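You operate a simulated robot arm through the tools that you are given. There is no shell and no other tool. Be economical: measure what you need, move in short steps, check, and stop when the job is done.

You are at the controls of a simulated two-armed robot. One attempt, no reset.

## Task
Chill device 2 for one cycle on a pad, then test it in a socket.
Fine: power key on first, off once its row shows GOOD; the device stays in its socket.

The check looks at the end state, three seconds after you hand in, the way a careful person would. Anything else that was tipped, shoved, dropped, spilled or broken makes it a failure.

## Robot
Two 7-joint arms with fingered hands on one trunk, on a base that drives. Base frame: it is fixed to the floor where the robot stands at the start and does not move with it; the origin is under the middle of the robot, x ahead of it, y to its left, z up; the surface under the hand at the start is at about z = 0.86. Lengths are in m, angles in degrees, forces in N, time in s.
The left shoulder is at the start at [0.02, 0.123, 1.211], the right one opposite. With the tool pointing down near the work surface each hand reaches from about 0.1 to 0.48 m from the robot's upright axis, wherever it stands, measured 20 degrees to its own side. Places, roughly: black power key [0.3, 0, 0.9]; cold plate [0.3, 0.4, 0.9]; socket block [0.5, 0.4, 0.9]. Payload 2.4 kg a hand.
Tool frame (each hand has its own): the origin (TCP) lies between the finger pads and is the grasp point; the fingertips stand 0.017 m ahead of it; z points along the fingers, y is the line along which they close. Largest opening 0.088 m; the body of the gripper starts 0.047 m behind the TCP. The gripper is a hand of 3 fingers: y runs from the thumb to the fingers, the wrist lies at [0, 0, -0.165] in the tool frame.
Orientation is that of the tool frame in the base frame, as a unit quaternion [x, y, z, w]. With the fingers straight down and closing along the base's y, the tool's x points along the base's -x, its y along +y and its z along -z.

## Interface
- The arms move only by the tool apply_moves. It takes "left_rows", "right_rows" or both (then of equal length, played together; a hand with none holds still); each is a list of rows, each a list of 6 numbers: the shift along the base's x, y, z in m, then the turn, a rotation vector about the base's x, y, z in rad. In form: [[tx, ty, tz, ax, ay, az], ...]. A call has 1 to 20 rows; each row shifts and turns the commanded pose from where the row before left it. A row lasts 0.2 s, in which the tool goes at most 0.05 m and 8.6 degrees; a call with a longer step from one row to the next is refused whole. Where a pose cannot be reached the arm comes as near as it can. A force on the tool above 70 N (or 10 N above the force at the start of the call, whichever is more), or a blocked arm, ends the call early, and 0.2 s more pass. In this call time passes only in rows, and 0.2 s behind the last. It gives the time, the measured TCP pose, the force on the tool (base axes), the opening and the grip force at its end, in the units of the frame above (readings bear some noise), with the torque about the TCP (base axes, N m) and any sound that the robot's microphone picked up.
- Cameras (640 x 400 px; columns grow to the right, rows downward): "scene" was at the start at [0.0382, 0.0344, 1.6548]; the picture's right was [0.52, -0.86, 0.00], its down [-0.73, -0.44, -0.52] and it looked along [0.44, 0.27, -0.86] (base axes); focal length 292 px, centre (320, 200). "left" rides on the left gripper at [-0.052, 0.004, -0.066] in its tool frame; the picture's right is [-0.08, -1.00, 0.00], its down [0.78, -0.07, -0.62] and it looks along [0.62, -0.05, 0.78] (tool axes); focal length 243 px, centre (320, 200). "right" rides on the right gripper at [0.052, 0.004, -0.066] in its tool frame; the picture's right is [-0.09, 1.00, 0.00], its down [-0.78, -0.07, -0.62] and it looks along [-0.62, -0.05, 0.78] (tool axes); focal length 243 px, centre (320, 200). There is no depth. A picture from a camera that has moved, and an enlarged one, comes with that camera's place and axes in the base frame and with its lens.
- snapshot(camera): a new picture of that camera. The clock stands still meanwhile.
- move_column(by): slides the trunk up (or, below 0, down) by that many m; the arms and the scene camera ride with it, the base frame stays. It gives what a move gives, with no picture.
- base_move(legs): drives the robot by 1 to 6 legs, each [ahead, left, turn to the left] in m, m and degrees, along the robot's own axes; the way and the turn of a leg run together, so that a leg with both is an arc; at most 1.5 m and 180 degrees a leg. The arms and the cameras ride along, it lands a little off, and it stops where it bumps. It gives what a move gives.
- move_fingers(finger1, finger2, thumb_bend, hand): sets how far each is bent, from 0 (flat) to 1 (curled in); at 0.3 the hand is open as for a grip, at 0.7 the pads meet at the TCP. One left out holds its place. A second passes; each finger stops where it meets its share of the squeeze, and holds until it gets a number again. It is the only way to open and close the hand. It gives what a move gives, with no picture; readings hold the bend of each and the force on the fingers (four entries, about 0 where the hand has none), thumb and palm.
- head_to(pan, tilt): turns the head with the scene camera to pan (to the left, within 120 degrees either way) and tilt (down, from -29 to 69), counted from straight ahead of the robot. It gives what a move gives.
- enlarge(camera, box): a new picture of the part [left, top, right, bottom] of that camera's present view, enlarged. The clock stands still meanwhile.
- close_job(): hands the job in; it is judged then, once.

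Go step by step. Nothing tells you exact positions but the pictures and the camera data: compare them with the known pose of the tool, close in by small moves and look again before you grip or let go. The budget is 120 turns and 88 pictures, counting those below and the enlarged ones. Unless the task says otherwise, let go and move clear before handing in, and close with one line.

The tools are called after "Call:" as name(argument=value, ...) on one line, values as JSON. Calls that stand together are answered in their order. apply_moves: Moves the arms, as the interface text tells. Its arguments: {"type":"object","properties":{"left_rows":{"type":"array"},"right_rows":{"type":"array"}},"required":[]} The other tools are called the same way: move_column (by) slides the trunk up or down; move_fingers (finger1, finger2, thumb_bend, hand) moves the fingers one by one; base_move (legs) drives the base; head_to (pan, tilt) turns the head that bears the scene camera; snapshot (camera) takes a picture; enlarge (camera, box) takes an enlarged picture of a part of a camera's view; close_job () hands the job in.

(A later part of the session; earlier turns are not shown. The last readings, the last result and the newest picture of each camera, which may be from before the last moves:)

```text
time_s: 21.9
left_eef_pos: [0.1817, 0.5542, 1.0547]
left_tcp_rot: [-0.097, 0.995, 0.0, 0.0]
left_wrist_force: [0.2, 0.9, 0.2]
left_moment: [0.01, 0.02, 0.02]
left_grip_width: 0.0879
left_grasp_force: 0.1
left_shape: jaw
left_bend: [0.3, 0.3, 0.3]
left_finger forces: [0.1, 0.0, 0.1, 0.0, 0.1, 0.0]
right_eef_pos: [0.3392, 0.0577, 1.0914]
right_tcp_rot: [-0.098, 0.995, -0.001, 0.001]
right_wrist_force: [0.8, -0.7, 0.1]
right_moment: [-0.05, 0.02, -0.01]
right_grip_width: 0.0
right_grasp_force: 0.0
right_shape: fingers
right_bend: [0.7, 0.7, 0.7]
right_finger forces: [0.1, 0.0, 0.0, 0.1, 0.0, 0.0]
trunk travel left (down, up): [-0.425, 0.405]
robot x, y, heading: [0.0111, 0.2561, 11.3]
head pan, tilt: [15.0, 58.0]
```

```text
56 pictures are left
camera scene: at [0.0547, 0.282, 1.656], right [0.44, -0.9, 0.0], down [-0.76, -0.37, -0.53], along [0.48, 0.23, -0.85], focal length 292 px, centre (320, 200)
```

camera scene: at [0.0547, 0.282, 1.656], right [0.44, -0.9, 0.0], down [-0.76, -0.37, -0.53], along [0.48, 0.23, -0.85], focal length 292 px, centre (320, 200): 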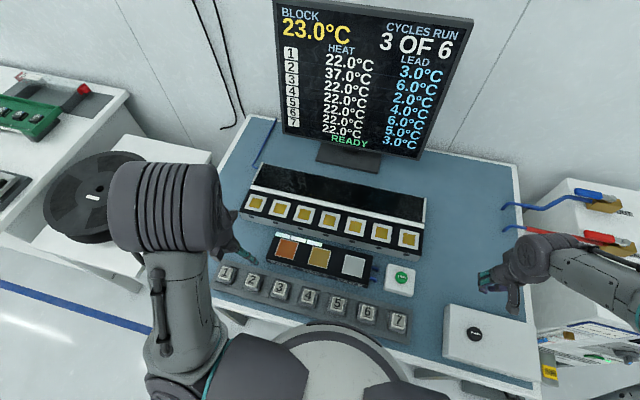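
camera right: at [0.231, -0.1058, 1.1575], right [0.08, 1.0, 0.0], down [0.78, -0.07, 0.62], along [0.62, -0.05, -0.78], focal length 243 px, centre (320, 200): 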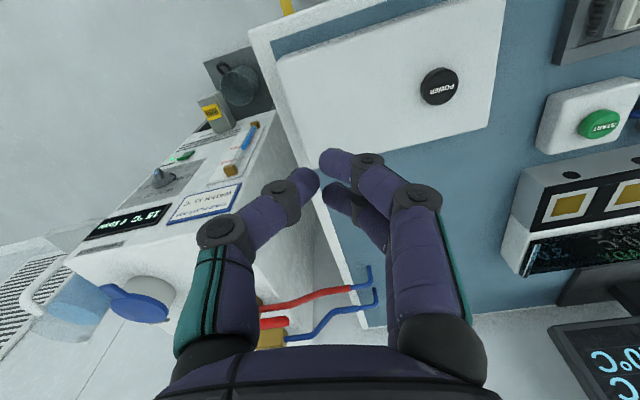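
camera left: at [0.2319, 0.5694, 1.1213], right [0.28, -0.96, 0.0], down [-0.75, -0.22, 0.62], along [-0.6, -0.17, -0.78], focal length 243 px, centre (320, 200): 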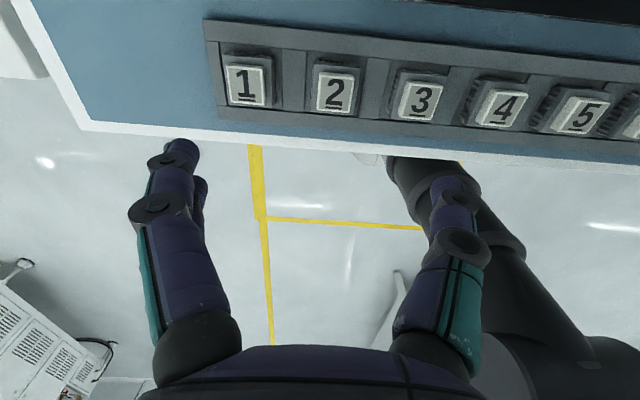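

Refined device 2 at about [0.179,0.541]. I narrow the fingers a bit and lower halfway for another look.

Call:
move_fingers(hand="left", finger1=0.38, finger2=0.38, thumb_bend=0.38)

Call:
apply_moves(left_rows=[[-0.001, -0.0065, -0.03, 0, 0, 0], [-0.001, -0.006, -0.03, 0, 0, 0], [0, 0, -0.03, 0, 0, 0]])

Call:
snapshot(camera="left")

Call:
enlarge(camera="scene", box=[180, 220, 300, 320])

```text
time_s: 22.9
left_eef_pos: [0.1805, 0.5554, 1.0547]
left_tcp_rot: [-0.098, 0.995, 0.001, 0.0]
left_wrist_force: [1.0, -0.5, 0.0]
left_moment: [-0.03, 0.02, -0.01]
left_grip_width: 0.0676
left_grasp_force: 0.0
left_shape: fingers
left_bend: [0.38, 0.38, 0.38]
left_finger forces: [0.0, 0.0, 0.0, 0.0, 0.0, 0.1]
right_eef_pos: [0.3395, 0.0587, 1.0919]
right_tcp_rot: [-0.098, 0.995, 0.0, 0.0]
right_wrist_force: [0.2, -1.4, -0.3]
right_moment: [-0.01, 0.0, 0.01]
right_grip_width: 0.0
right_grasp_force: 0.0
right_shape: fingers
right_bend: [0.7, 0.7, 0.7]
right_finger forces: [0.0, 0.0, 0.0, 0.0, 0.1, 0.0]
trunk travel left (down, up): [-0.425, 0.405]
robot x, y, heading: [0.0161, 0.2601, 11.2]
head pan, tilt: [15.0, 58.0]
```

```text
time_s: 23.7
left_eef_pos: [0.1764, 0.5435, 0.9684]
left_tcp_rot: [-0.098, 0.995, 0.001, -0.001]
left_wrist_force: [-0.5, 0.0, 0.0]
left_moment: [0.02, -0.04, 0.0]
left_grip_width: 0.0675
left_grasp_force: 0.0
left_shape: fingers
left_bend: [0.38, 0.38, 0.38]
left_finger forces: [0.1, 0.0, 0.1, 0.1, 0.1, 0.0]
right_eef_pos: [0.3391, 0.0589, 1.092]
right_tcp_rot: [-0.098, 0.995, 0.0, 0.0]
right_wrist_force: [0.2, 0.3, -0.1]
right_moment: [0.02, 0.02, 0.01]
right_grip_width: 0.0001
right_grasp_force: 0.1
right_shape: fingers
right_bend: [0.7, 0.7, 0.7]
right_finger forces: [0.0, 0.1, 0.0, 0.0, 0.1, 0.0]
trunk travel left (down, up): [-0.425, 0.405]
robot x, y, heading: [0.0111, 0.2568, 11.2]
head pan, tilt: [15.0, 58.0]
```

```text
55 pictures are left
camera left: at [0.2267, 0.5576, 1.0342], right [0.28, -0.96, 0.0], down [-0.75, -0.22, 0.62], along [-0.6, -0.17, -0.78], focal length 243 px, centre (320, 200)
```

left: 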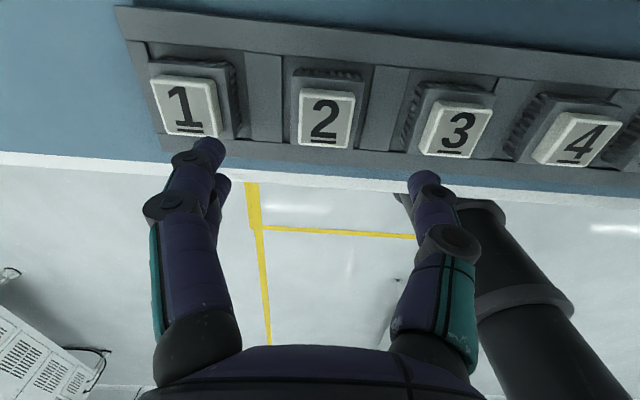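

```text
4.00 times, centred on (240, 270) of scene
camera zoom: at [0.0545, 0.2833, 1.6559], right [0.44, -0.9, 0.0], down [-0.76, -0.37, -0.53], along [0.48, 0.23, -0.85], focal length 1168 px, centre (640, -80)
```

zoom: 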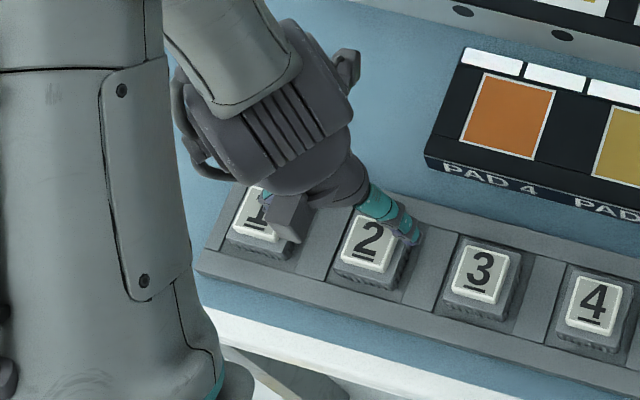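

Triangulated: device 2 top centre ≈ [0.180,0.542,0.90]. I centre and lower in two stages, watching the force.

Call:
apply_moves(left_rows=[[0.004, -0.0015, -0.02, 0, 0, 0], [0, 0, -0.02, 0, 0, 0], [0, 0, -0.02, 0, 0, 0]])

Call:
snapshot(camera="left")

Call:
enlarge(camera="scene", box=[200, 240, 300, 320])

```text
time_s: 24.5
left_eef_pos: [0.1819, 0.5409, 0.9079]
left_tcp_rot: [-0.097, 0.995, 0.0, 0.0]
left_wrist_force: [0.1, -0.8, 0.0]
left_moment: [0.03, 0.01, 0.01]
left_grip_width: 0.0676
left_grasp_force: 0.1
left_shape: fingers
left_bend: [0.38, 0.38, 0.38]
left_finger forces: [0.0, 0.0, 0.0, 0.1, 0.0, 0.0]
right_eef_pos: [0.3389, 0.058, 1.0918]
right_tcp_rot: [-0.097, 0.995, 0.0, 0.0]
right_wrist_force: [0.5, 0.8, -0.7]
right_moment: [-0.03, 0.03, 0.01]
right_grip_width: 0.0001
right_grasp_force: 0.1
right_shape: fingers
right_bend: [0.7, 0.7, 0.7]
right_finger forces: [0.0, 0.1, 0.0, 0.0, 0.0, 0.0]
trunk travel left (down, up): [-0.425, 0.405]
robot x, y, heading: [0.0111, 0.2571, 11.3]
head pan, tilt: [15.0, 58.0]
```

```text
53 pictures are left
camera left: at [0.2329, 0.5554, 0.9754], right [0.28, -0.96, 0.0], down [-0.75, -0.22, 0.62], along [-0.6, -0.17, -0.78], focal length 243 px, centre (320, 200)
```

left: 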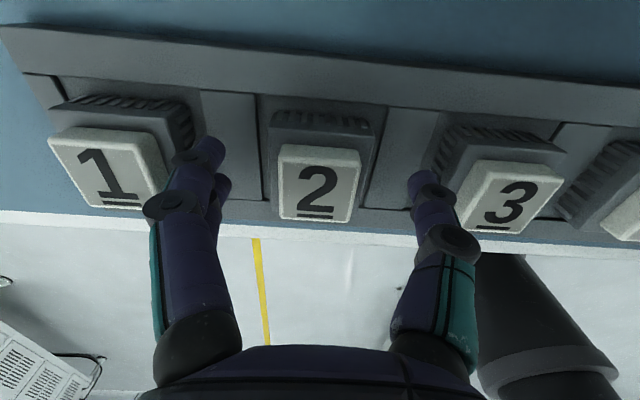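

```text
5.00 times, centred on (250, 280) of scene
camera zoom: at [0.0545, 0.283, 1.656], right [0.44, -0.9, 0.0], down [-0.76, -0.37, -0.53], along [0.48, 0.23, -0.85], focal length 1460 px, centre (670, -200)
```

zoom: 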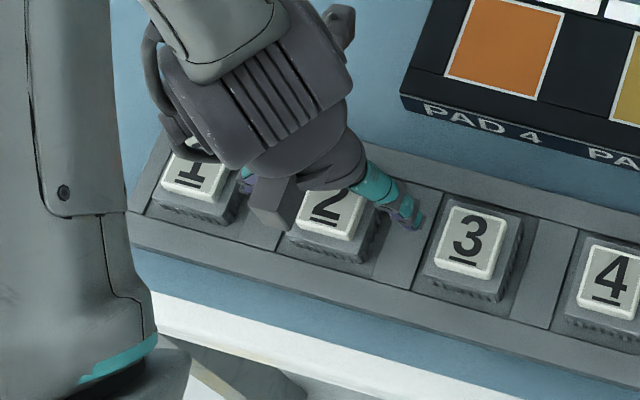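

Well centred with room on both sides. I lower in small steps until just above the tray.

Call:
apply_moves(left_rows=[[-0.001, 0.0005, -0.008, 0, 0, 0], [0, 0, -0.007, 0, 0, 0]])

Call:
apply_moves(left_rows=[[0, 0, -0.005, 0, 0, 0]])

Call:
enlarge(camera="left", box=[140, 80, 500, 300])

```text
time_s: 25.1
left_eef_pos: [0.1806, 0.542, 0.8948]
left_tcp_rot: [-0.098, 0.995, 0.001, 0.0]
left_wrist_force: [-0.9, -0.4, 0.7]
left_moment: [0.01, 0.01, -0.01]
left_grip_width: 0.0675
left_grasp_force: 0.2
left_shape: fingers
left_bend: [0.38, 0.38, 0.38]
left_finger forces: [0.0, 0.0, 0.1, 0.0, 0.1, 0.1]
right_eef_pos: [0.3397, 0.0585, 1.0917]
right_tcp_rot: [-0.098, 0.995, 0.0, 0.0]
right_wrist_force: [0.0, -0.3, 0.2]
right_moment: [-0.01, -0.01, -0.02]
right_grip_width: 0.0
right_grasp_force: 0.1
right_shape: fingers
right_bend: [0.7, 0.7, 0.7]
right_finger forces: [0.1, 0.0, 0.0, 0.1, 0.0, 0.0]
trunk travel left (down, up): [-0.425, 0.405]
robot x, y, heading: [0.0149, 0.2568, 11.4]
head pan, tilt: [15.0, 58.0]
```

```text
time_s: 25.7
left_eef_pos: [0.1814, 0.5415, 0.8922]
left_tcp_rot: [-0.098, 0.995, 0.002, 0.005]
left_wrist_force: [-7.7, 4.3, 55.2]
left_moment: [-0.68, 0.14, 0.04]
left_grip_width: 0.0697
left_grasp_force: 27.4
left_shape: fingers
left_bend: [0.39, 0.4, 0.4]
left_finger forces: [7.4, 12.8, 0.0, 0.0, 35.0, 0.0]
right_eef_pos: [0.3382, 0.0573, 1.0929]
right_tcp_rot: [-0.098, 0.995, 0.001, 0.0]
right_wrist_force: [0.1, -1.2, 0.4]
right_moment: [0.01, 0.0, -0.01]
right_grip_width: 0.0
right_grasp_force: 0.0
right_shape: fingers
right_bend: [0.7, 0.7, 0.7]
right_finger forces: [0.0, 0.0, 0.0, 0.0, 0.0, 0.0]
trunk travel left (down, up): [-0.425, 0.405]
robot x, y, heading: [0.0112, 0.2556, 11.5]
head pan, tilt: [15.0, 58.0]
stopped in row 1 (left hand): the force on the tool passed its limit at 76 N (the readings are from after the stop); the commanded pose is now the measured one
```

```text
1.78 times, centred on (320, 190) of left
camera zoom: at [0.2308, 0.5553, 0.9597], right [0.28, -0.96, 0.0], down [-0.76, -0.22, 0.61], along [-0.59, -0.17, -0.79], focal length 431 px, centre (320, 218)
```

zoom: 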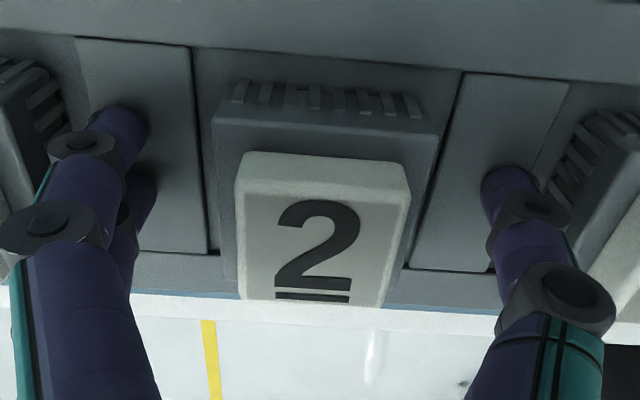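

Tips touched the tray dividers at TCP z≈0.893. I back off 3.5 mm and close gently on the device.

Call:
apply_moves(left_rows=[[0, 0, 0.0035, 0, 0, 0]])

Call:
move_fingers(hand="left", finger1=0.47, finger2=0.47, thumb_bend=0.47)

Call:
enlarge(camera="left", box=[140, 80, 500, 300])

```text
time_s: 26.1
left_eef_pos: [0.1823, 0.5434, 0.8935]
left_tcp_rot: [-0.097, 0.995, 0.002, 0.002]
left_wrist_force: [-0.7, -0.1, 2.2]
left_moment: [0.03, 0.04, -0.01]
left_grip_width: 0.0689
left_grasp_force: 1.4
left_shape: fingers
left_bend: [0.38, 0.38, 0.38]
left_finger forces: [0.6, 0.9, 0.0, 0.0, 0.9, 0.0]
right_eef_pos: [0.3387, 0.0591, 1.091]
right_tcp_rot: [-0.098, 0.995, -0.001, 0.001]
right_wrist_force: [-0.2, 0.4, -0.1]
right_moment: [0.0, -0.03, -0.03]
right_grip_width: 0.0001
right_grasp_force: 0.0
right_shape: fingers
right_bend: [0.7, 0.7, 0.7]
right_finger forces: [0.0, 0.0, 0.0, 0.0, 0.1, 0.1]
trunk travel left (down, up): [-0.425, 0.405]
robot x, y, heading: [0.0112, 0.2581, 11.1]
head pan, tilt: [15.0, 58.0]
```

```text
time_s: 27.1
left_eef_pos: [0.1827, 0.5429, 0.8929]
left_tcp_rot: [-0.098, 0.995, 0.002, 0.004]
left_wrist_force: [1.1, 0.7, 10.2]
left_moment: [0.07, 0.01, -0.02]
left_grip_width: 0.0596
left_grasp_force: 5.3
left_shape: fingers
left_bend: [0.42, 0.42, 0.44]
left_finger forces: [3.1, 3.4, 0.0, 0.1, 3.9, 0.0]
right_eef_pos: [0.3389, 0.0584, 1.0925]
right_tcp_rot: [-0.098, 0.995, 0.0, 0.0]
right_wrist_force: [0.4, 0.2, 1.3]
right_moment: [-0.01, 0.0, 0.02]
right_grip_width: 0.0
right_grasp_force: 0.2
right_shape: fingers
right_bend: [0.7, 0.7, 0.7]
right_finger forces: [0.1, 0.0, 0.1, 0.1, 0.0, 0.1]
trunk travel left (down, up): [-0.425, 0.405]
robot x, y, heading: [0.0125, 0.2577, 11.3]
head pan, tilt: [15.0, 58.0]
```

```text
1.78 times, centred on (320, 190) of left
camera zoom: at [0.2325, 0.5572, 0.9612], right [0.28, -0.96, 0.0], down [-0.76, -0.22, 0.62], along [-0.59, -0.17, -0.79], focal length 431 px, centre (320, 218)
```

zoom: 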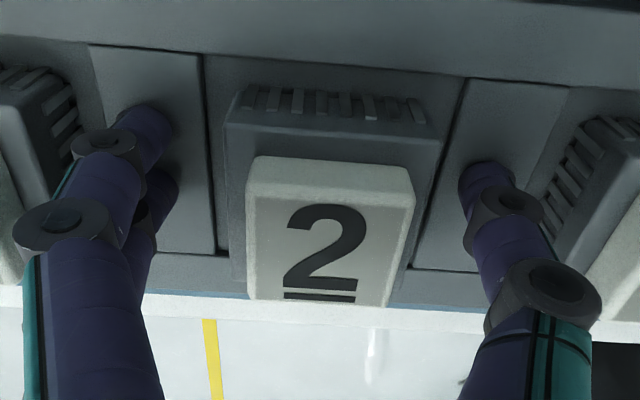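

The fingertips drag on the dividers, so I lift 5 mm, shift 3 mm to the right, then close.

Call:
apply_moves(left_rows=[[0.0005, -0.003, 0.005, 0, 0, 0], [0, 0, 0.001, 0, 0, 0]])

Call:
move_fingers(hand="left", finger1=0.47, finger2=0.47, thumb_bend=0.47)

Call:
enlarge(camera="left", box=[140, 80, 500, 300])

```text
time_s: 27.7
left_eef_pos: [0.1815, 0.5397, 0.9003]
left_tcp_rot: [-0.097, 0.995, 0.002, 0.003]
left_wrist_force: [-0.2, -0.2, -0.1]
left_moment: [0.01, -0.04, 0.03]
left_grip_width: 0.0474
left_grasp_force: 0.1
left_shape: fingers
left_bend: [0.47, 0.47, 0.47]
left_finger forces: [0.0, 0.0, 0.0, 0.0, 0.0, 0.0]
right_eef_pos: [0.3384, 0.0599, 1.0913]
right_tcp_rot: [-0.099, 0.995, 0.0, 0.0]
right_wrist_force: [1.2, -1.0, -0.2]
right_moment: [-0.03, 0.01, -0.03]
right_grip_width: 0.0001
right_grasp_force: 0.0
right_shape: fingers
right_bend: [0.7, 0.7, 0.7]
right_finger forces: [0.0, 0.1, 0.1, 0.1, 0.1, 0.0]
trunk travel left (down, up): [-0.425, 0.405]
robot x, y, heading: [0.0096, 0.2579, 11.0]
head pan, tilt: [15.0, 58.0]
```

```text
time_s: 28.7
left_eef_pos: [0.1833, 0.5394, 0.8997]
left_tcp_rot: [-0.097, 0.995, 0.002, 0.003]
left_wrist_force: [0.7, 0.0, 0.0]
left_moment: [-0.01, 0.0, 0.0]
left_grip_width: 0.0475
left_grasp_force: 0.1
left_shape: fingers
left_bend: [0.47, 0.47, 0.47]
left_finger forces: [0.1, 0.1, 0.0, 0.0, 0.0, 0.1]
right_eef_pos: [0.3384, 0.0583, 1.0921]
right_tcp_rot: [-0.098, 0.995, 0.0, 0.0]
right_wrist_force: [0.2, 0.4, -0.4]
right_moment: [0.0, 0.03, 0.01]
right_grip_width: 0.0
right_grasp_force: 0.0
right_shape: fingers
right_bend: [0.7, 0.7, 0.7]
right_finger forces: [0.1, 0.0, 0.0, 0.2, 0.0, 0.1]
trunk travel left (down, up): [-0.425, 0.405]
robot x, y, heading: [0.0121, 0.2583, 11.1]
head pan, tilt: [15.0, 58.0]
```

```text
1.78 times, centred on (320, 190) of left
camera zoom: at [0.2328, 0.554, 0.9668], right [0.28, -0.96, 0.0], down [-0.76, -0.22, 0.62], along [-0.59, -0.17, -0.79], focal length 431 px, centre (320, 218)
```

zoom: 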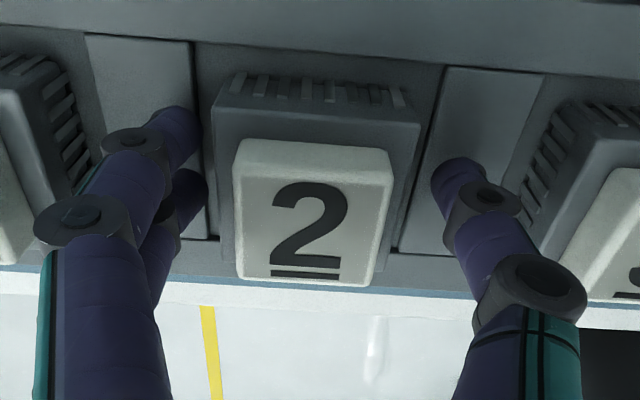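

Free and centred. Now close fully onto the device.

Call:
move_fingers(hand="left", finger1=0.6, finger2=0.6, thumb_bend=0.6)

Call:
enlarge(camera="left", box=[140, 80, 500, 300])

```text
time_s: 29.7
left_eef_pos: [0.1824, 0.5398, 0.8985]
left_tcp_rot: [-0.098, 0.995, 0.003, 0.004]
left_wrist_force: [-0.3, 0.4, 0.5]
left_moment: [0.01, -0.01, 0.0]
left_grip_width: 0.0345
left_grasp_force: 5.5
left_shape: fingers
left_bend: [0.53, 0.53, 0.55]
left_finger forces: [2.5, 2.6, 0.0, 0.0, 5.1, 0.0]
right_eef_pos: [0.3387, 0.0597, 1.0915]
right_tcp_rot: [-0.098, 0.995, -0.001, 0.0]
right_wrist_force: [-0.5, -0.2, -0.2]
right_moment: [0.01, -0.01, -0.03]
right_grip_width: 0.0001
right_grasp_force: 0.2
right_shape: fingers
right_bend: [0.7, 0.7, 0.7]
right_finger forces: [0.0, 0.0, 0.0, 0.0, 0.1, 0.1]
trunk travel left (down, up): [-0.425, 0.405]
robot x, y, heading: [0.0148, 0.2585, 11.0]
head pan, tilt: [15.0, 58.0]
```

```text
1.78 times, centred on (320, 190) of left
camera zoom: at [0.2328, 0.5541, 0.9668], right [0.28, -0.96, 0.0], down [-0.76, -0.22, 0.62], along [-0.59, -0.17, -0.79], focal length 431 px, centre (320, 218)
```

zoom: 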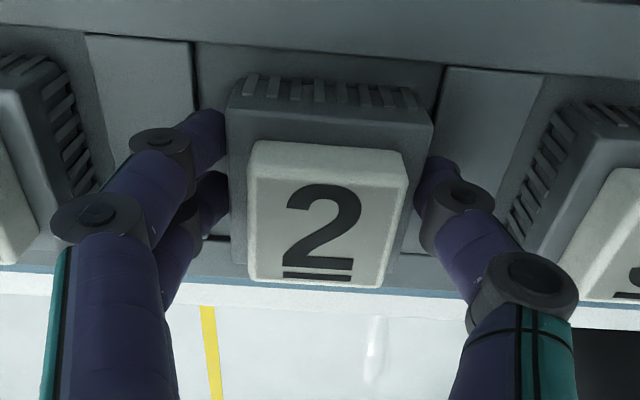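

Gripped (34 mm, ~5 N). Lift gently and check.

Call:
apply_moves(left_rows=[[0, 0, 0.01, 0, 0, 0], [0, 0, 0.01, 0, 0, 0], [0, 0, 0.02, 0, 0, 0], [0, 0, 0.03, 0, 0, 0], [0, 0, 0.03, 0, 0, 0]])

Call:
snapshot(camera="left")

Call:
snapshot(camera="scene")

```text
time_s: 30.9
left_eef_pos: [0.184, 0.5394, 1.001]
left_tcp_rot: [-0.097, 0.995, 0.001, 0.004]
left_wrist_force: [-0.1, 0.2, -0.3]
left_moment: [-0.01, 0.01, -0.01]
left_grip_width: 0.0349
left_grasp_force: 5.1
left_shape: fingers
left_bend: [0.53, 0.53, 0.55]
left_finger forces: [2.5, 2.7, 0.0, 0.1, 5.0, 0.0]
right_eef_pos: [0.3379, 0.0585, 1.0906]
right_tcp_rot: [-0.098, 0.995, 0.0, 0.0]
right_wrist_force: [0.6, -0.8, 0.6]
right_moment: [0.01, 0.01, 0.02]
right_grip_width: 0.0
right_grasp_force: 0.0
right_shape: fingers
right_bend: [0.7, 0.7, 0.7]
right_finger forces: [0.0, 0.0, 0.0, 0.1, 0.0, 0.1]
trunk travel left (down, up): [-0.425, 0.405]
robot x, y, heading: [0.0133, 0.2612, 11.2]
head pan, tilt: [15.0, 58.0]
```

```text
47 pictures are left
camera left: at [0.2329, 0.554, 1.0688], right [0.28, -0.96, 0.0], down [-0.76, -0.22, 0.62], along [-0.59, -0.17, -0.79], focal length 243 px, centre (320, 200)
```

left: 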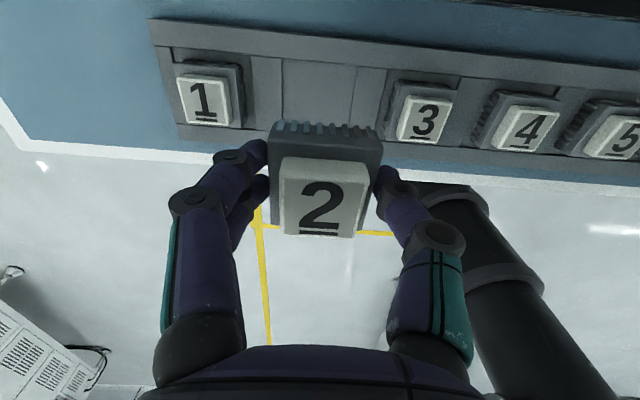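

```text
46 pictures are left
camera scene: at [0.0539, 0.2822, 1.656], right [0.44, -0.9, 0.0], down [-0.76, -0.37, -0.53], along [0.48, 0.23, -0.85], focal length 292 px, centre (320, 200)
```

scene: 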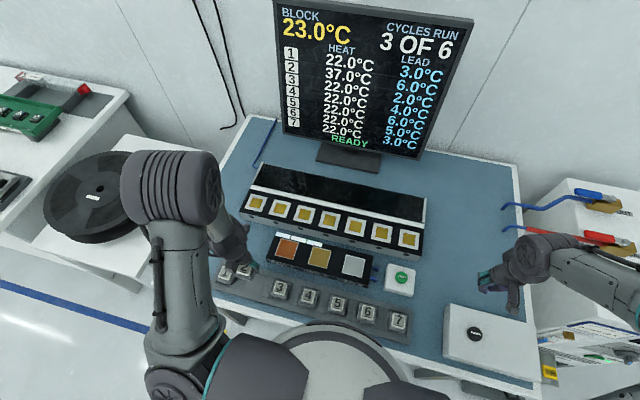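

Lifted cleanly. Now carry device 2 above PAD 2 at about [0.3345,0.320].

Call:
apply_moves(left_rows=[[0.0251, -0.0366, 0, 0, 0, 0], [0.0251, -0.0366, 0, 0, 0, 0], [0.0251, -0.0366, 0, 0, 0, 0], [0.0251, -0.0366, 0, 0, 0, 0], [0.0251, -0.0366, 0, 0, 0, 0], [0.0251, -0.0364, 0, 0, 0, 0]])

Call:
snapshot(camera="left")

Call:
snapshot(camera="scene")

```text
time_s: 32.3
left_eef_pos: [0.335, 0.3212, 1.0002]
left_tcp_rot: [-0.098, 0.995, 0.001, 0.003]
left_wrist_force: [-0.5, -0.1, -0.3]
left_moment: [0.01, -0.04, 0.0]
left_grip_width: 0.0347
left_grasp_force: 4.7
left_shape: fingers
left_bend: [0.54, 0.53, 0.55]
left_finger forces: [2.4, 2.6, 0.0, 0.0, 5.1, 0.1]
right_eef_pos: [0.3394, 0.0588, 1.0916]
right_tcp_rot: [-0.098, 0.995, 0.001, 0.0]
right_wrist_force: [0.0, -0.6, 1.1]
right_moment: [-0.04, 0.0, -0.02]
right_grip_width: 0.0
right_grasp_force: 0.0
right_shape: fingers
right_bend: [0.7, 0.7, 0.7]
right_finger forces: [0.0, 0.0, 0.0, 0.0, 0.0, 0.0]
trunk travel left (down, up): [-0.425, 0.405]
robot x, y, heading: [0.0149, 0.2569, 10.9]
head pan, tilt: [15.0, 58.0]
```

```text
45 pictures are left
camera left: at [0.3852, 0.3352, 1.0674], right [0.28, -0.96, 0.0], down [-0.76, -0.22, 0.62], along [-0.59, -0.17, -0.79], focal length 243 px, centre (320, 200)
```

left: 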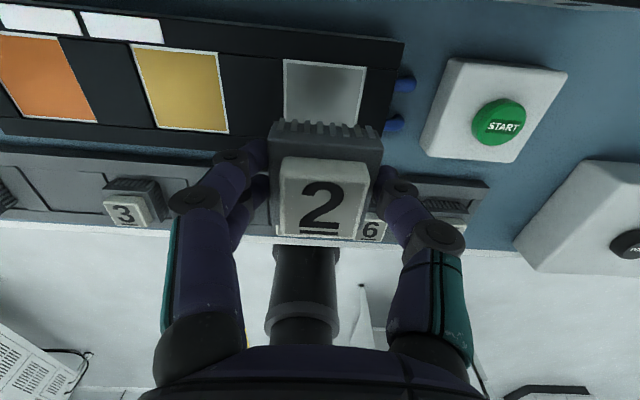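

```text
44 pictures are left
camera scene: at [0.0548, 0.2825, 1.656], right [0.44, -0.9, 0.0], down [-0.76, -0.37, -0.53], along [0.47, 0.23, -0.85], focal length 292 px, centre (320, 200)
```

scene: 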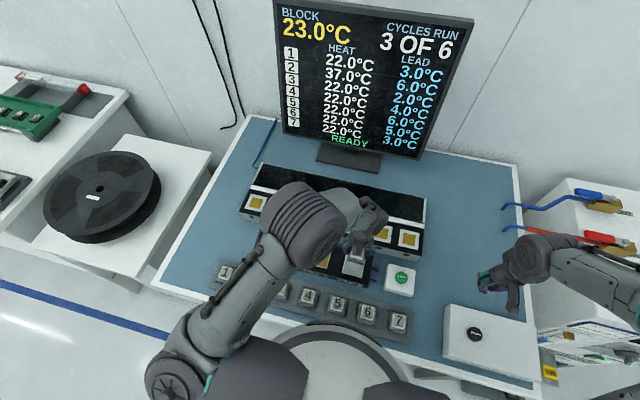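

The device hangs centred over PAD 2 laterally; I nudge forward 5 mm and lower.

Call:
apply_moves(left_rows=[[0.005, 0, -0.025, 0, 0, 0], [0, 0, -0.025, 0, 0, 0]])

Call:
snapshot(camera="left")

Call:
enlarge(camera="scene", box=[290, 180, 430, 300])

```text
time_s: 32.9
left_eef_pos: [0.3376, 0.3199, 0.9504]
left_tcp_rot: [-0.098, 0.995, 0.003, 0.003]
left_wrist_force: [0.0, 1.0, -0.3]
left_moment: [-0.01, 0.06, -0.01]
left_grip_width: 0.0346
left_grasp_force: 4.9
left_shape: fingers
left_bend: [0.54, 0.53, 0.55]
left_finger forces: [2.4, 2.6, 0.0, 0.0, 5.1, 0.0]
right_eef_pos: [0.3388, 0.0589, 1.0913]
right_tcp_rot: [-0.098, 0.995, 0.0, 0.0]
right_wrist_force: [0.4, 0.6, 0.5]
right_moment: [-0.01, -0.01, 0.02]
right_grip_width: 0.0
right_grasp_force: 0.1
right_shape: fingers
right_bend: [0.7, 0.7, 0.7]
right_finger forces: [0.0, 0.1, 0.0, 0.0, 0.1, 0.0]
trunk travel left (down, up): [-0.425, 0.405]
robot x, y, heading: [0.0126, 0.257, 11.2]
head pan, tilt: [15.0, 58.0]
```

```text
43 pictures are left
camera left: at [0.3888, 0.3345, 1.0176], right [0.28, -0.96, 0.0], down [-0.76, -0.22, 0.62], along [-0.59, -0.17, -0.79], focal length 243 px, centre (320, 200)
```

left: 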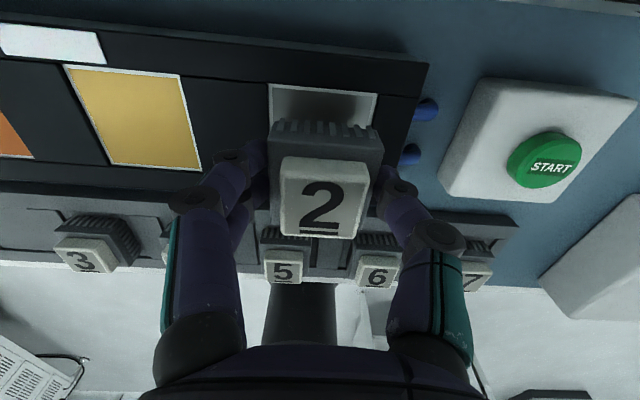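

```text
3.33 times, centred on (360, 240) of scene
camera zoom: at [0.0542, 0.2827, 1.656], right [0.44, -0.9, 0.0], down [-0.76, -0.37, -0.53], along [0.48, 0.23, -0.85], focal length 973 px, centre (187, 67)
```

zoom: 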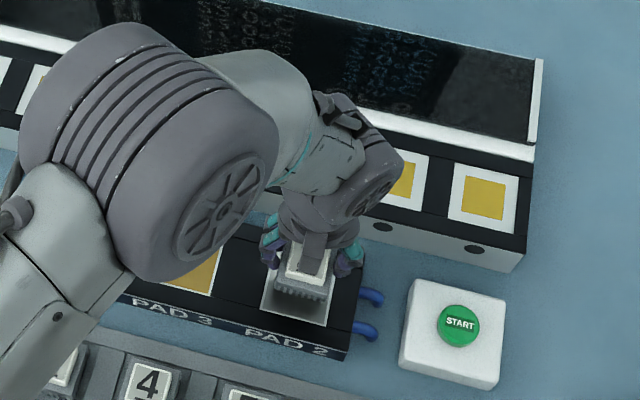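

Pad 2 centre ≈ [0.3354,0.319]; the device is over it. Lowering to contact in small steps.

Call:
apply_moves(left_rows=[[0, -0.001, -0.015, 0, 0, 0], [0, 0, -0.01, 0, 0, 0]])

Call:
apply_moves(left_rows=[[0, 0, -0.004, 0, 0, 0], [0, 0, -0.003, 0, 0, 0]])

Call:
snapshot(camera="left")

```text
time_s: 33.5
left_eef_pos: [0.3393, 0.319, 0.9251]
left_tcp_rot: [-0.098, 0.995, 0.002, 0.004]
left_wrist_force: [0.9, 0.6, -0.7]
left_moment: [-0.01, 0.04, 0.01]
left_grip_width: 0.0347
left_grasp_force: 5.5
left_shape: fingers
left_bend: [0.54, 0.53, 0.55]
left_finger forces: [2.6, 2.6, 0.1, 0.1, 5.0, 0.0]
right_eef_pos: [0.3383, 0.0584, 1.0923]
right_tcp_rot: [-0.098, 0.995, 0.0, 0.0]
right_wrist_force: [0.3, -0.5, 0.3]
right_moment: [-0.01, 0.02, 0.03]
right_grip_width: 0.0
right_grasp_force: 0.0
right_shape: fingers
right_bend: [0.7, 0.7, 0.7]
right_finger forces: [0.0, 0.0, 0.1, 0.1, 0.0, 0.0]
trunk travel left (down, up): [-0.425, 0.405]
robot x, y, heading: [0.0079, 0.2587, 11.0]
head pan, tilt: [15.0, 58.0]
```

```text
time_s: 34.1
left_eef_pos: [0.3387, 0.318, 0.9188]
left_tcp_rot: [-0.098, 0.995, 0.002, 0.004]
left_wrist_force: [0.3, -0.1, -0.5]
left_moment: [-0.03, -0.01, 0.0]
left_grip_width: 0.0349
left_grasp_force: 5.1
left_shape: fingers
left_bend: [0.54, 0.53, 0.55]
left_finger forces: [2.5, 2.6, 0.0, 0.0, 5.2, 0.0]
right_eef_pos: [0.3391, 0.0593, 1.0916]
right_tcp_rot: [-0.098, 0.995, 0.0, 0.001]
right_wrist_force: [0.8, 0.1, -0.4]
right_moment: [0.03, -0.04, 0.03]
right_grip_width: 0.0
right_grasp_force: 0.1
right_shape: fingers
right_bend: [0.7, 0.7, 0.7]
right_finger forces: [0.1, 0.0, 0.0, 0.0, 0.0, 0.0]
trunk travel left (down, up): [-0.425, 0.405]
robot x, y, heading: [0.0093, 0.257, 11.2]
head pan, tilt: [15.0, 58.0]
```

```text
41 pictures are left
camera left: at [0.3889, 0.333, 0.9855], right [0.28, -0.96, 0.0], down [-0.76, -0.22, 0.62], along [-0.59, -0.17, -0.79], focal length 243 px, centre (320, 200)
```

left: 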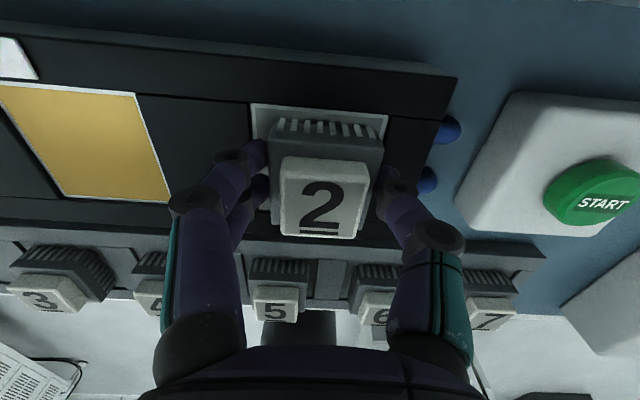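

Almost down; good margins round the device. Continue in 3 mm steps.

Call:
apply_moves(left_rows=[[0, 0.001, -0.003, 0, 0, 0], [0, 0, -0.003, 0, 0, 0]])

Call:
apply_moves(left_rows=[[0, 0, -0.002, 0, 0, 0], [0, 0, -0.002, 0, 0, 0]])

Call:
enlarge(camera="left", box=[140, 60, 500, 280])

```text
time_s: 34.7
left_eef_pos: [0.3387, 0.319, 0.9127]
left_tcp_rot: [-0.097, 0.995, 0.001, 0.005]
left_wrist_force: [-1.3, 0.6, 21.0]
left_moment: [-0.44, -0.05, -0.03]
left_grip_width: 0.0349
left_grasp_force: 12.0
left_shape: fingers
left_bend: [0.55, 0.55, 0.57]
left_finger forces: [2.5, 2.5, 0.0, 0.1, 19.2, 0.0]
right_eef_pos: [0.3372, 0.0597, 1.0921]
right_tcp_rot: [-0.099, 0.995, 0.0, 0.0]
right_wrist_force: [0.2, 0.6, 0.4]
right_moment: [0.0, -0.04, 0.02]
right_grip_width: 0.0
right_grasp_force: 0.1
right_shape: fingers
right_bend: [0.7, 0.7, 0.7]
right_finger forces: [0.0, 0.0, 0.0, 0.0, 0.0, 0.1]
trunk travel left (down, up): [-0.425, 0.405]
robot x, y, heading: [0.0127, 0.2617, 11.2]
head pan, tilt: [15.0, 58.0]
```

```text
time_s: 35.3
left_eef_pos: [0.338, 0.3198, 0.9108]
left_tcp_rot: [-0.099, 0.995, 0.001, 0.009]
left_wrist_force: [1.3, 3.2, 68.3]
left_moment: [-1.69, -0.21, 0.03]
left_grip_width: 0.0354
left_grasp_force: 35.5
left_shape: fingers
left_bend: [0.56, 0.56, 0.66]
left_finger forces: [2.3, 5.2, 0.0, 0.0, 63.8, 0.1]
right_eef_pos: [0.3356, 0.0591, 1.0941]
right_tcp_rot: [-0.099, 0.995, 0.0, 0.001]
right_wrist_force: [0.7, -0.2, -0.4]
right_moment: [0.02, -0.03, -0.03]
right_grip_width: 0.0001
right_grasp_force: 0.2
right_shape: fingers
right_bend: [0.7, 0.7, 0.7]
right_finger forces: [0.0, 0.0, 0.1, 0.0, 0.0, 0.0]
trunk travel left (down, up): [-0.425, 0.405]
robot x, y, heading: [0.0119, 0.2572, 11.5]
head pan, tilt: [15.0, 58.0]
```

```text
1.78 times, centred on (320, 170) of left
camera zoom: at [0.3876, 0.3343, 0.9788], right [0.28, -0.96, 0.0], down [-0.76, -0.22, 0.61], along [-0.58, -0.17, -0.79], focal length 431 px, centre (320, 253)
```

zoom: 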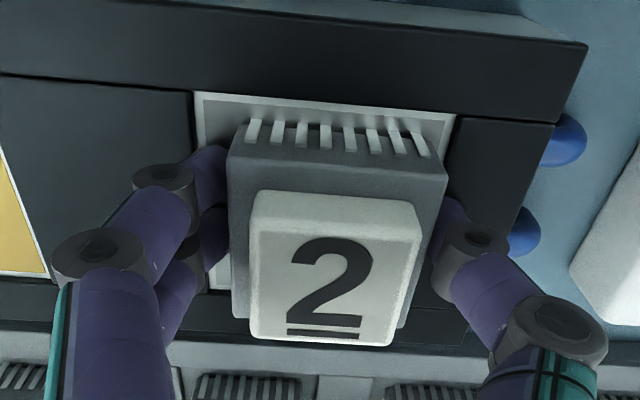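

Contact reached. I relieve 2.5 mm and release the fingers slightly, then look.

Call:
apply_moves(left_rows=[[0, 0, 0.0025, 0, 0, 0]])

Call:
enlarge(camera="left", box=[140, 60, 500, 280])

```text
time_s: 35.7
left_eef_pos: [0.3385, 0.3202, 0.9116]
left_tcp_rot: [-0.098, 0.995, 0.001, 0.005]
left_wrist_force: [5.1, 2.3, 53.0]
left_moment: [-1.42, -0.32, 0.2]
left_grip_width: 0.0353
left_grasp_force: 28.5
left_shape: fingers
left_bend: [0.56, 0.56, 0.65]
left_finger forces: [2.4, 2.4, 0.0, 0.0, 52.1, 0.0]
right_eef_pos: [0.3362, 0.0597, 1.0936]
right_tcp_rot: [-0.099, 0.995, 0.0, 0.001]
right_wrist_force: [-0.2, 0.8, 0.5]
right_moment: [-0.06, -0.01, 0.05]
right_grip_width: 0.0
right_grasp_force: 0.1
right_shape: fingers
right_bend: [0.7, 0.7, 0.7]
right_finger forces: [0.0, 0.1, 0.0, 0.0, 0.1, 0.0]
trunk travel left (down, up): [-0.425, 0.405]
robot x, y, heading: [0.0099, 0.2566, 11.3]
head pan, tilt: [15.0, 58.0]
```

```text
1.78 times, centred on (320, 170) of left
camera zoom: at [0.3879, 0.3345, 0.9788], right [0.28, -0.96, 0.0], down [-0.76, -0.22, 0.61], along [-0.59, -0.17, -0.79], focal length 431 px, centre (320, 253)
```

zoom: 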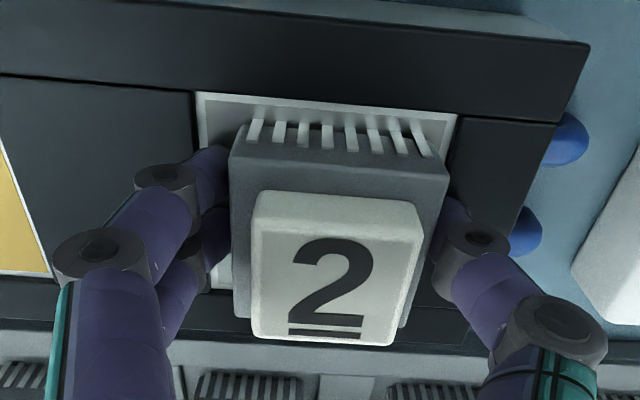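

Still pressing; relieve further.

Call:
apply_moves(left_rows=[[0, 0, 0.002, 0, 0, 0]])

```text
time_s: 36.1
left_eef_pos: [0.3385, 0.3219, 0.9121]
left_tcp_rot: [-0.098, 0.995, 0.002, 0.005]
left_wrist_force: [9.5, 3.0, 37.6]
left_moment: [-0.94, -0.34, 0.3]
left_grip_width: 0.0352
left_grasp_force: 21.0
left_shape: fingers
left_bend: [0.55, 0.56, 0.62]
left_finger forces: [2.5, 2.4, 0.0, 0.0, 37.1, 0.1]
right_eef_pos: [0.3382, 0.0588, 1.0925]
right_tcp_rot: [-0.099, 0.995, 0.0, 0.002]
right_wrist_force: [0.7, 1.1, -0.1]
right_moment: [0.0, 0.0, 0.0]
right_grip_width: 0.0
right_grasp_force: 0.1
right_shape: fingers
right_bend: [0.7, 0.7, 0.7]
right_finger forces: [0.0, 0.0, 0.0, 0.0, 0.0, 0.0]
trunk travel left (down, up): [-0.425, 0.405]
robot x, y, heading: [0.0139, 0.2557, 11.2]
head pan, tilt: [15.0, 58.0]
```

Call:
apply_moves(left_rows=[[0, 0, 0.002, 0, 0, 0], [0, 0, 0.001, 0, 0, 0]])

```text
time_s: 36.7
left_eef_pos: [0.3369, 0.3196, 0.9143]
left_tcp_rot: [-0.097, 0.995, 0.003, 0.0]
left_wrist_force: [0.4, -0.8, 1.5]
left_moment: [-0.08, -0.01, 0.03]
left_grip_width: 0.0353
left_grasp_force: 5.5
left_shape: fingers
left_bend: [0.55, 0.55, 0.56]
left_finger forces: [2.5, 2.4, 0.1, 0.0, 5.6, 0.0]
right_eef_pos: [0.3389, 0.0585, 1.0918]
right_tcp_rot: [-0.097, 0.995, 0.0, 0.0]
right_wrist_force: [-0.7, 0.0, -0.2]
right_moment: [0.0, -0.02, -0.01]
right_grip_width: 0.0
right_grasp_force: 0.2
right_shape: fingers
right_bend: [0.7, 0.7, 0.7]
right_finger forces: [0.0, 0.0, 0.1, 0.1, 0.0, 0.0]
trunk travel left (down, up): [-0.425, 0.405]
robot x, y, heading: [0.014, 0.2585, 11.2]
head pan, tilt: [15.0, 58.0]
```

Force is gone, with the device resting on the pad. Now open the hand and look.

Call:
move_fingers(hand="left", finger1=0.4, finger2=0.4, thumb_bend=0.4)

Call:
snapshot(camera="left")

Call:
snapshot(camera="scene")

```text
time_s: 37.7
left_eef_pos: [0.3389, 0.3184, 0.9146]
left_tcp_rot: [-0.098, 0.995, 0.002, 0.003]
left_wrist_force: [-0.5, 0.0, -0.5]
left_moment: [0.04, 0.01, 0.02]
left_grip_width: 0.0621
left_grasp_force: 0.0
left_shape: fingers
left_bend: [0.4, 0.4, 0.4]
left_finger forces: [0.1, 0.0, 0.0, 0.0, 0.1, 0.1]
right_eef_pos: [0.3389, 0.059, 1.0922]
right_tcp_rot: [-0.098, 0.995, 0.0, 0.0]
right_wrist_force: [-0.6, -0.2, 0.0]
right_moment: [0.01, 0.0, 0.01]
right_grip_width: 0.0001
right_grasp_force: 0.0
right_shape: fingers
right_bend: [0.7, 0.7, 0.7]
right_finger forces: [0.0, 0.0, 0.0, 0.0, 0.0, 0.0]
trunk travel left (down, up): [-0.425, 0.405]
robot x, y, heading: [0.0118, 0.2569, 11.0]
head pan, tilt: [15.0, 58.0]
```

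```text
38 pictures are left
camera left: at [0.3884, 0.3342, 0.9819], right [0.28, -0.96, 0.0], down [-0.76, -0.22, 0.62], along [-0.59, -0.17, -0.79], focal length 243 px, centre (320, 200)
```

left: 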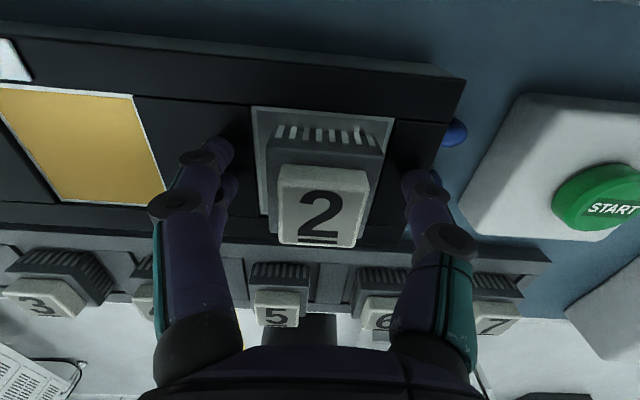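

```text
37 pictures are left
camera scene: at [0.0543, 0.2826, 1.656], right [0.44, -0.9, 0.0], down [-0.76, -0.37, -0.53], along [0.48, 0.23, -0.85], focal length 292 px, centre (320, 200)
```

scene: 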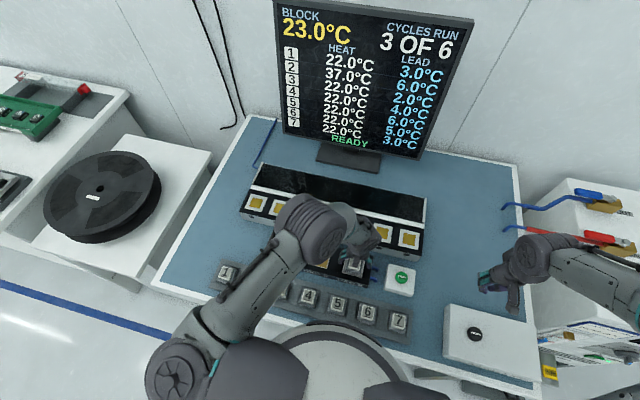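

Device 2 sits flat on PAD 2. I lift the left hand clear and bring the right hand above START.

Call:
apply_moves(left_rows=[[0, 0, 0.03, 0, 0, 0], [0, 0, 0.04, 0, 0, 0], [-0.008, 0.045, 0.01, 0, 0, 0], [-0.008, 0.045, 0, 0, 0, 0], [0, 0, 0, 0, 0, 0], [0, 0, 0, 0, 0, 0]], right_rows=[[0, 0, 0, 0, 0, 0], [0, 0, 0, 0, 0, 0], [0.005, 0.034, -0.01, 0, 0, 0], [0.006, 0.034, -0.03, 0, 0, 0], [0.005, 0.034, -0.035, 0, 0, 0], [0.005, 0.034, -0.035, 0, 0, 0]])

Call:
snapshot(camera="right")

Call:
snapshot(camera="scene")

```text
time_s: 39.1
left_eef_pos: [0.3232, 0.411, 0.9963]
left_tcp_rot: [-0.097, 0.995, 0.002, 0.004]
left_wrist_force: [-0.1, 0.0, 0.0]
left_moment: [0.01, -0.01, 0.0]
left_grip_width: 0.0624
left_grasp_force: 0.0
left_shape: fingers
left_bend: [0.4, 0.4, 0.4]
left_finger forces: [0.0, 0.0, 0.0, 0.0, 0.1, 0.0]
right_eef_pos: [0.3604, 0.196, 0.9821]
right_tcp_rot: [-0.097, 0.995, 0.0, 0.001]
right_wrist_force: [0.7, 0.3, 0.2]
right_moment: [-0.03, -0.02, -0.02]
right_grip_width: 0.0
right_grasp_force: 0.1
right_shape: fingers
right_bend: [0.7, 0.7, 0.7]
right_finger forces: [0.0, 0.0, 0.0, 0.0, 0.1, 0.0]
trunk travel left (down, up): [-0.425, 0.405]
robot x, y, heading: [0.0101, 0.2559, 11.0]
head pan, tilt: [15.0, 58.0]
```

```text
36 pictures are left
camera right: at [0.3088, 0.191, 1.0491], right [-0.11, 0.99, 0.0], down [0.78, 0.09, 0.62], along [0.62, 0.07, -0.78], focal length 243 px, centre (320, 200)
```

right: 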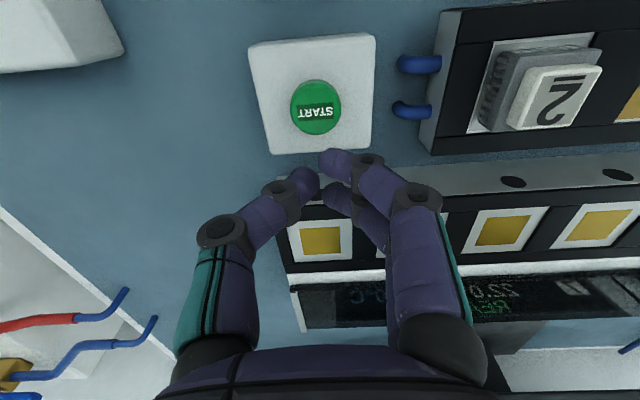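

```text
35 pictures are left
camera scene: at [0.0547, 0.2835, 1.6559], right [0.44, -0.9, 0.0], down [-0.76, -0.37, -0.53], along [0.47, 0.23, -0.85], focal length 292 px, centre (320, 200)
```

scene: 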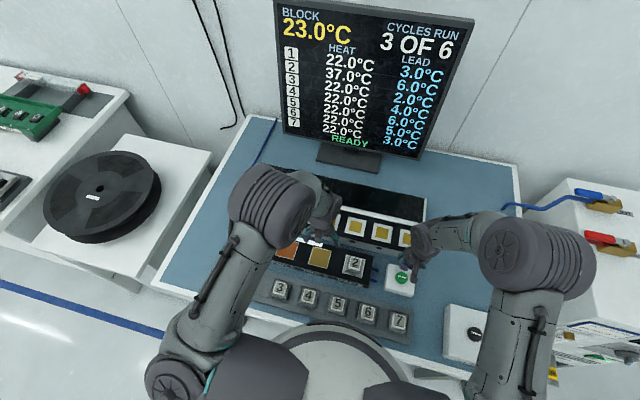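

START at [0.358,0.1935]. Lower in steps to press it.

Call:
apply_moves(right_rows=[[-0.002, -0.002, -0.025, 0, 0, 0], [0, 0, -0.025, 0, 0, 0], [0, 0, -0.005, 0, 0, 0]])

Call:
apply_moves(right_rows=[[0, 0, -0.003, 0, 0, 0], [0, 0, -0.003, 0, 0, 0]])

Call:
enlarge(camera="scene", box=[250, 0, 490, 310])

```text
time_s: 39.9
left_eef_pos: [0.3233, 0.4107, 0.9956]
left_tcp_rot: [-0.097, 0.995, 0.002, 0.003]
left_wrist_force: [0.4, -0.2, -0.4]
left_moment: [0.03, 0.01, 0.01]
left_grip_width: 0.062
left_grasp_force: 0.0
left_shape: fingers
left_bend: [0.4, 0.4, 0.4]
left_finger forces: [0.1, 0.0, 0.0, 0.1, 0.0, 0.0]
right_eef_pos: [0.358, 0.1931, 0.927]
right_tcp_rot: [-0.099, 0.995, 0.0, 0.0]
right_wrist_force: [0.5, 0.0, -0.2]
right_moment: [0.04, -0.01, 0.01]
right_grip_width: 0.0
right_grasp_force: 0.1
right_shape: fingers
right_bend: [0.7, 0.7, 0.7]
right_finger forces: [0.0, 0.1, 0.1, 0.0, 0.1, 0.1]
trunk travel left (down, up): [-0.425, 0.405]
robot x, y, heading: [0.0095, 0.2596, 10.9]
head pan, tilt: [15.0, 58.0]
```

```text
time_s: 40.5
left_eef_pos: [0.3238, 0.4107, 0.9949]
left_tcp_rot: [-0.097, 0.995, 0.002, 0.004]
left_wrist_force: [0.5, -0.2, -0.6]
left_moment: [0.0, -0.01, -0.01]
left_grip_width: 0.0623
left_grasp_force: 0.0
left_shape: fingers
left_bend: [0.4, 0.4, 0.4]
left_finger forces: [0.0, 0.1, 0.1, 0.1, 0.1, 0.0]
right_eef_pos: [0.3592, 0.1917, 0.9214]
right_tcp_rot: [-0.099, 0.995, 0.0, 0.0]
right_wrist_force: [0.1, 0.1, 0.0]
right_moment: [0.02, -0.05, -0.01]
right_grip_width: 0.0
right_grasp_force: 0.1
right_shape: fingers
right_bend: [0.7, 0.7, 0.7]
right_finger forces: [0.1, 0.0, 0.0, 0.0, 0.0, 0.0]
trunk travel left (down, up): [-0.425, 0.405]
robot x, y, heading: [0.0106, 0.254, 11.3]
head pan, tilt: [15.0, 58.0]
```

```text
1.29 times, centred on (370, 155) of scene
camera zoom: at [0.0544, 0.2827, 1.656], right [0.44, -0.9, 0.0], down [-0.76, -0.37, -0.53], along [0.48, 0.23, -0.85], focal length 377 px, centre (256, 258)
```

zoom: 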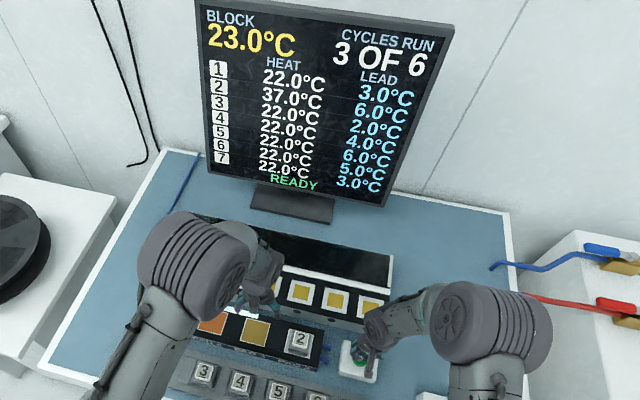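

Call:
apply_moves(right_rows=[[0, 0, -0.003, 0, 0, 0], [0, 0, -0.003, 0, 0, 0]])

Call:
apply_moves(right_rows=[[0, 0, -0.003, 0, 0, 0]])

```text
time_s: 41.1
left_eef_pos: [0.323, 0.4107, 0.9963]
left_tcp_rot: [-0.098, 0.995, 0.002, 0.004]
left_wrist_force: [-0.4, 0.1, 0.8]
left_moment: [0.0, 0.0, -0.01]
left_grip_width: 0.0622
left_grasp_force: 0.1
left_shape: fingers
left_bend: [0.4, 0.4, 0.4]
left_finger forces: [0.0, 0.0, 0.0, 0.0, 0.1, 0.1]
right_eef_pos: [0.36, 0.1928, 0.9171]
right_tcp_rot: [-0.098, 0.995, 0.0, 0.001]
right_wrist_force: [-0.2, 0.5, 1.2]
right_moment: [0.02, 0.04, 0.03]
right_grip_width: 0.0
right_grasp_force: 1.0
right_shape: fingers
right_bend: [0.7, 0.7, 0.7]
right_finger forces: [0.6, 0.2, 0.1, 0.0, 0.8, 0.0]
trunk travel left (down, up): [-0.425, 0.405]
robot x, y, heading: [0.0144, 0.2599, 11.4]
head pan, tilt: [15.0, 58.0]
```

```text
time_s: 41.5
left_eef_pos: [0.3236, 0.4092, 0.9971]
left_tcp_rot: [-0.098, 0.995, 0.002, 0.003]
left_wrist_force: [0.8, -0.6, 0.0]
left_moment: [0.01, -0.01, 0.01]
left_grip_width: 0.0619
left_grasp_force: 0.1
left_shape: fingers
left_bend: [0.4, 0.4, 0.4]
left_finger forces: [0.1, 0.0, 0.0, 0.0, 0.0, 0.0]
right_eef_pos: [0.3583, 0.1939, 0.9126]
right_tcp_rot: [-0.098, 0.995, 0.0, 0.002]
right_wrist_force: [1.0, -0.1, 6.1]
right_moment: [0.0, 0.01, 0.03]
right_grip_width: 0.0
right_grasp_force: 3.3
right_shape: fingers
right_bend: [0.7, 0.7, 0.7]
right_finger forces: [1.6, 1.4, 0.0, 0.1, 3.6, 0.1]
trunk travel left (down, up): [-0.425, 0.405]
robot x, y, heading: [0.0102, 0.2607, 11.3]
head pan, tilt: [15.0, 58.0]
heard: click
```

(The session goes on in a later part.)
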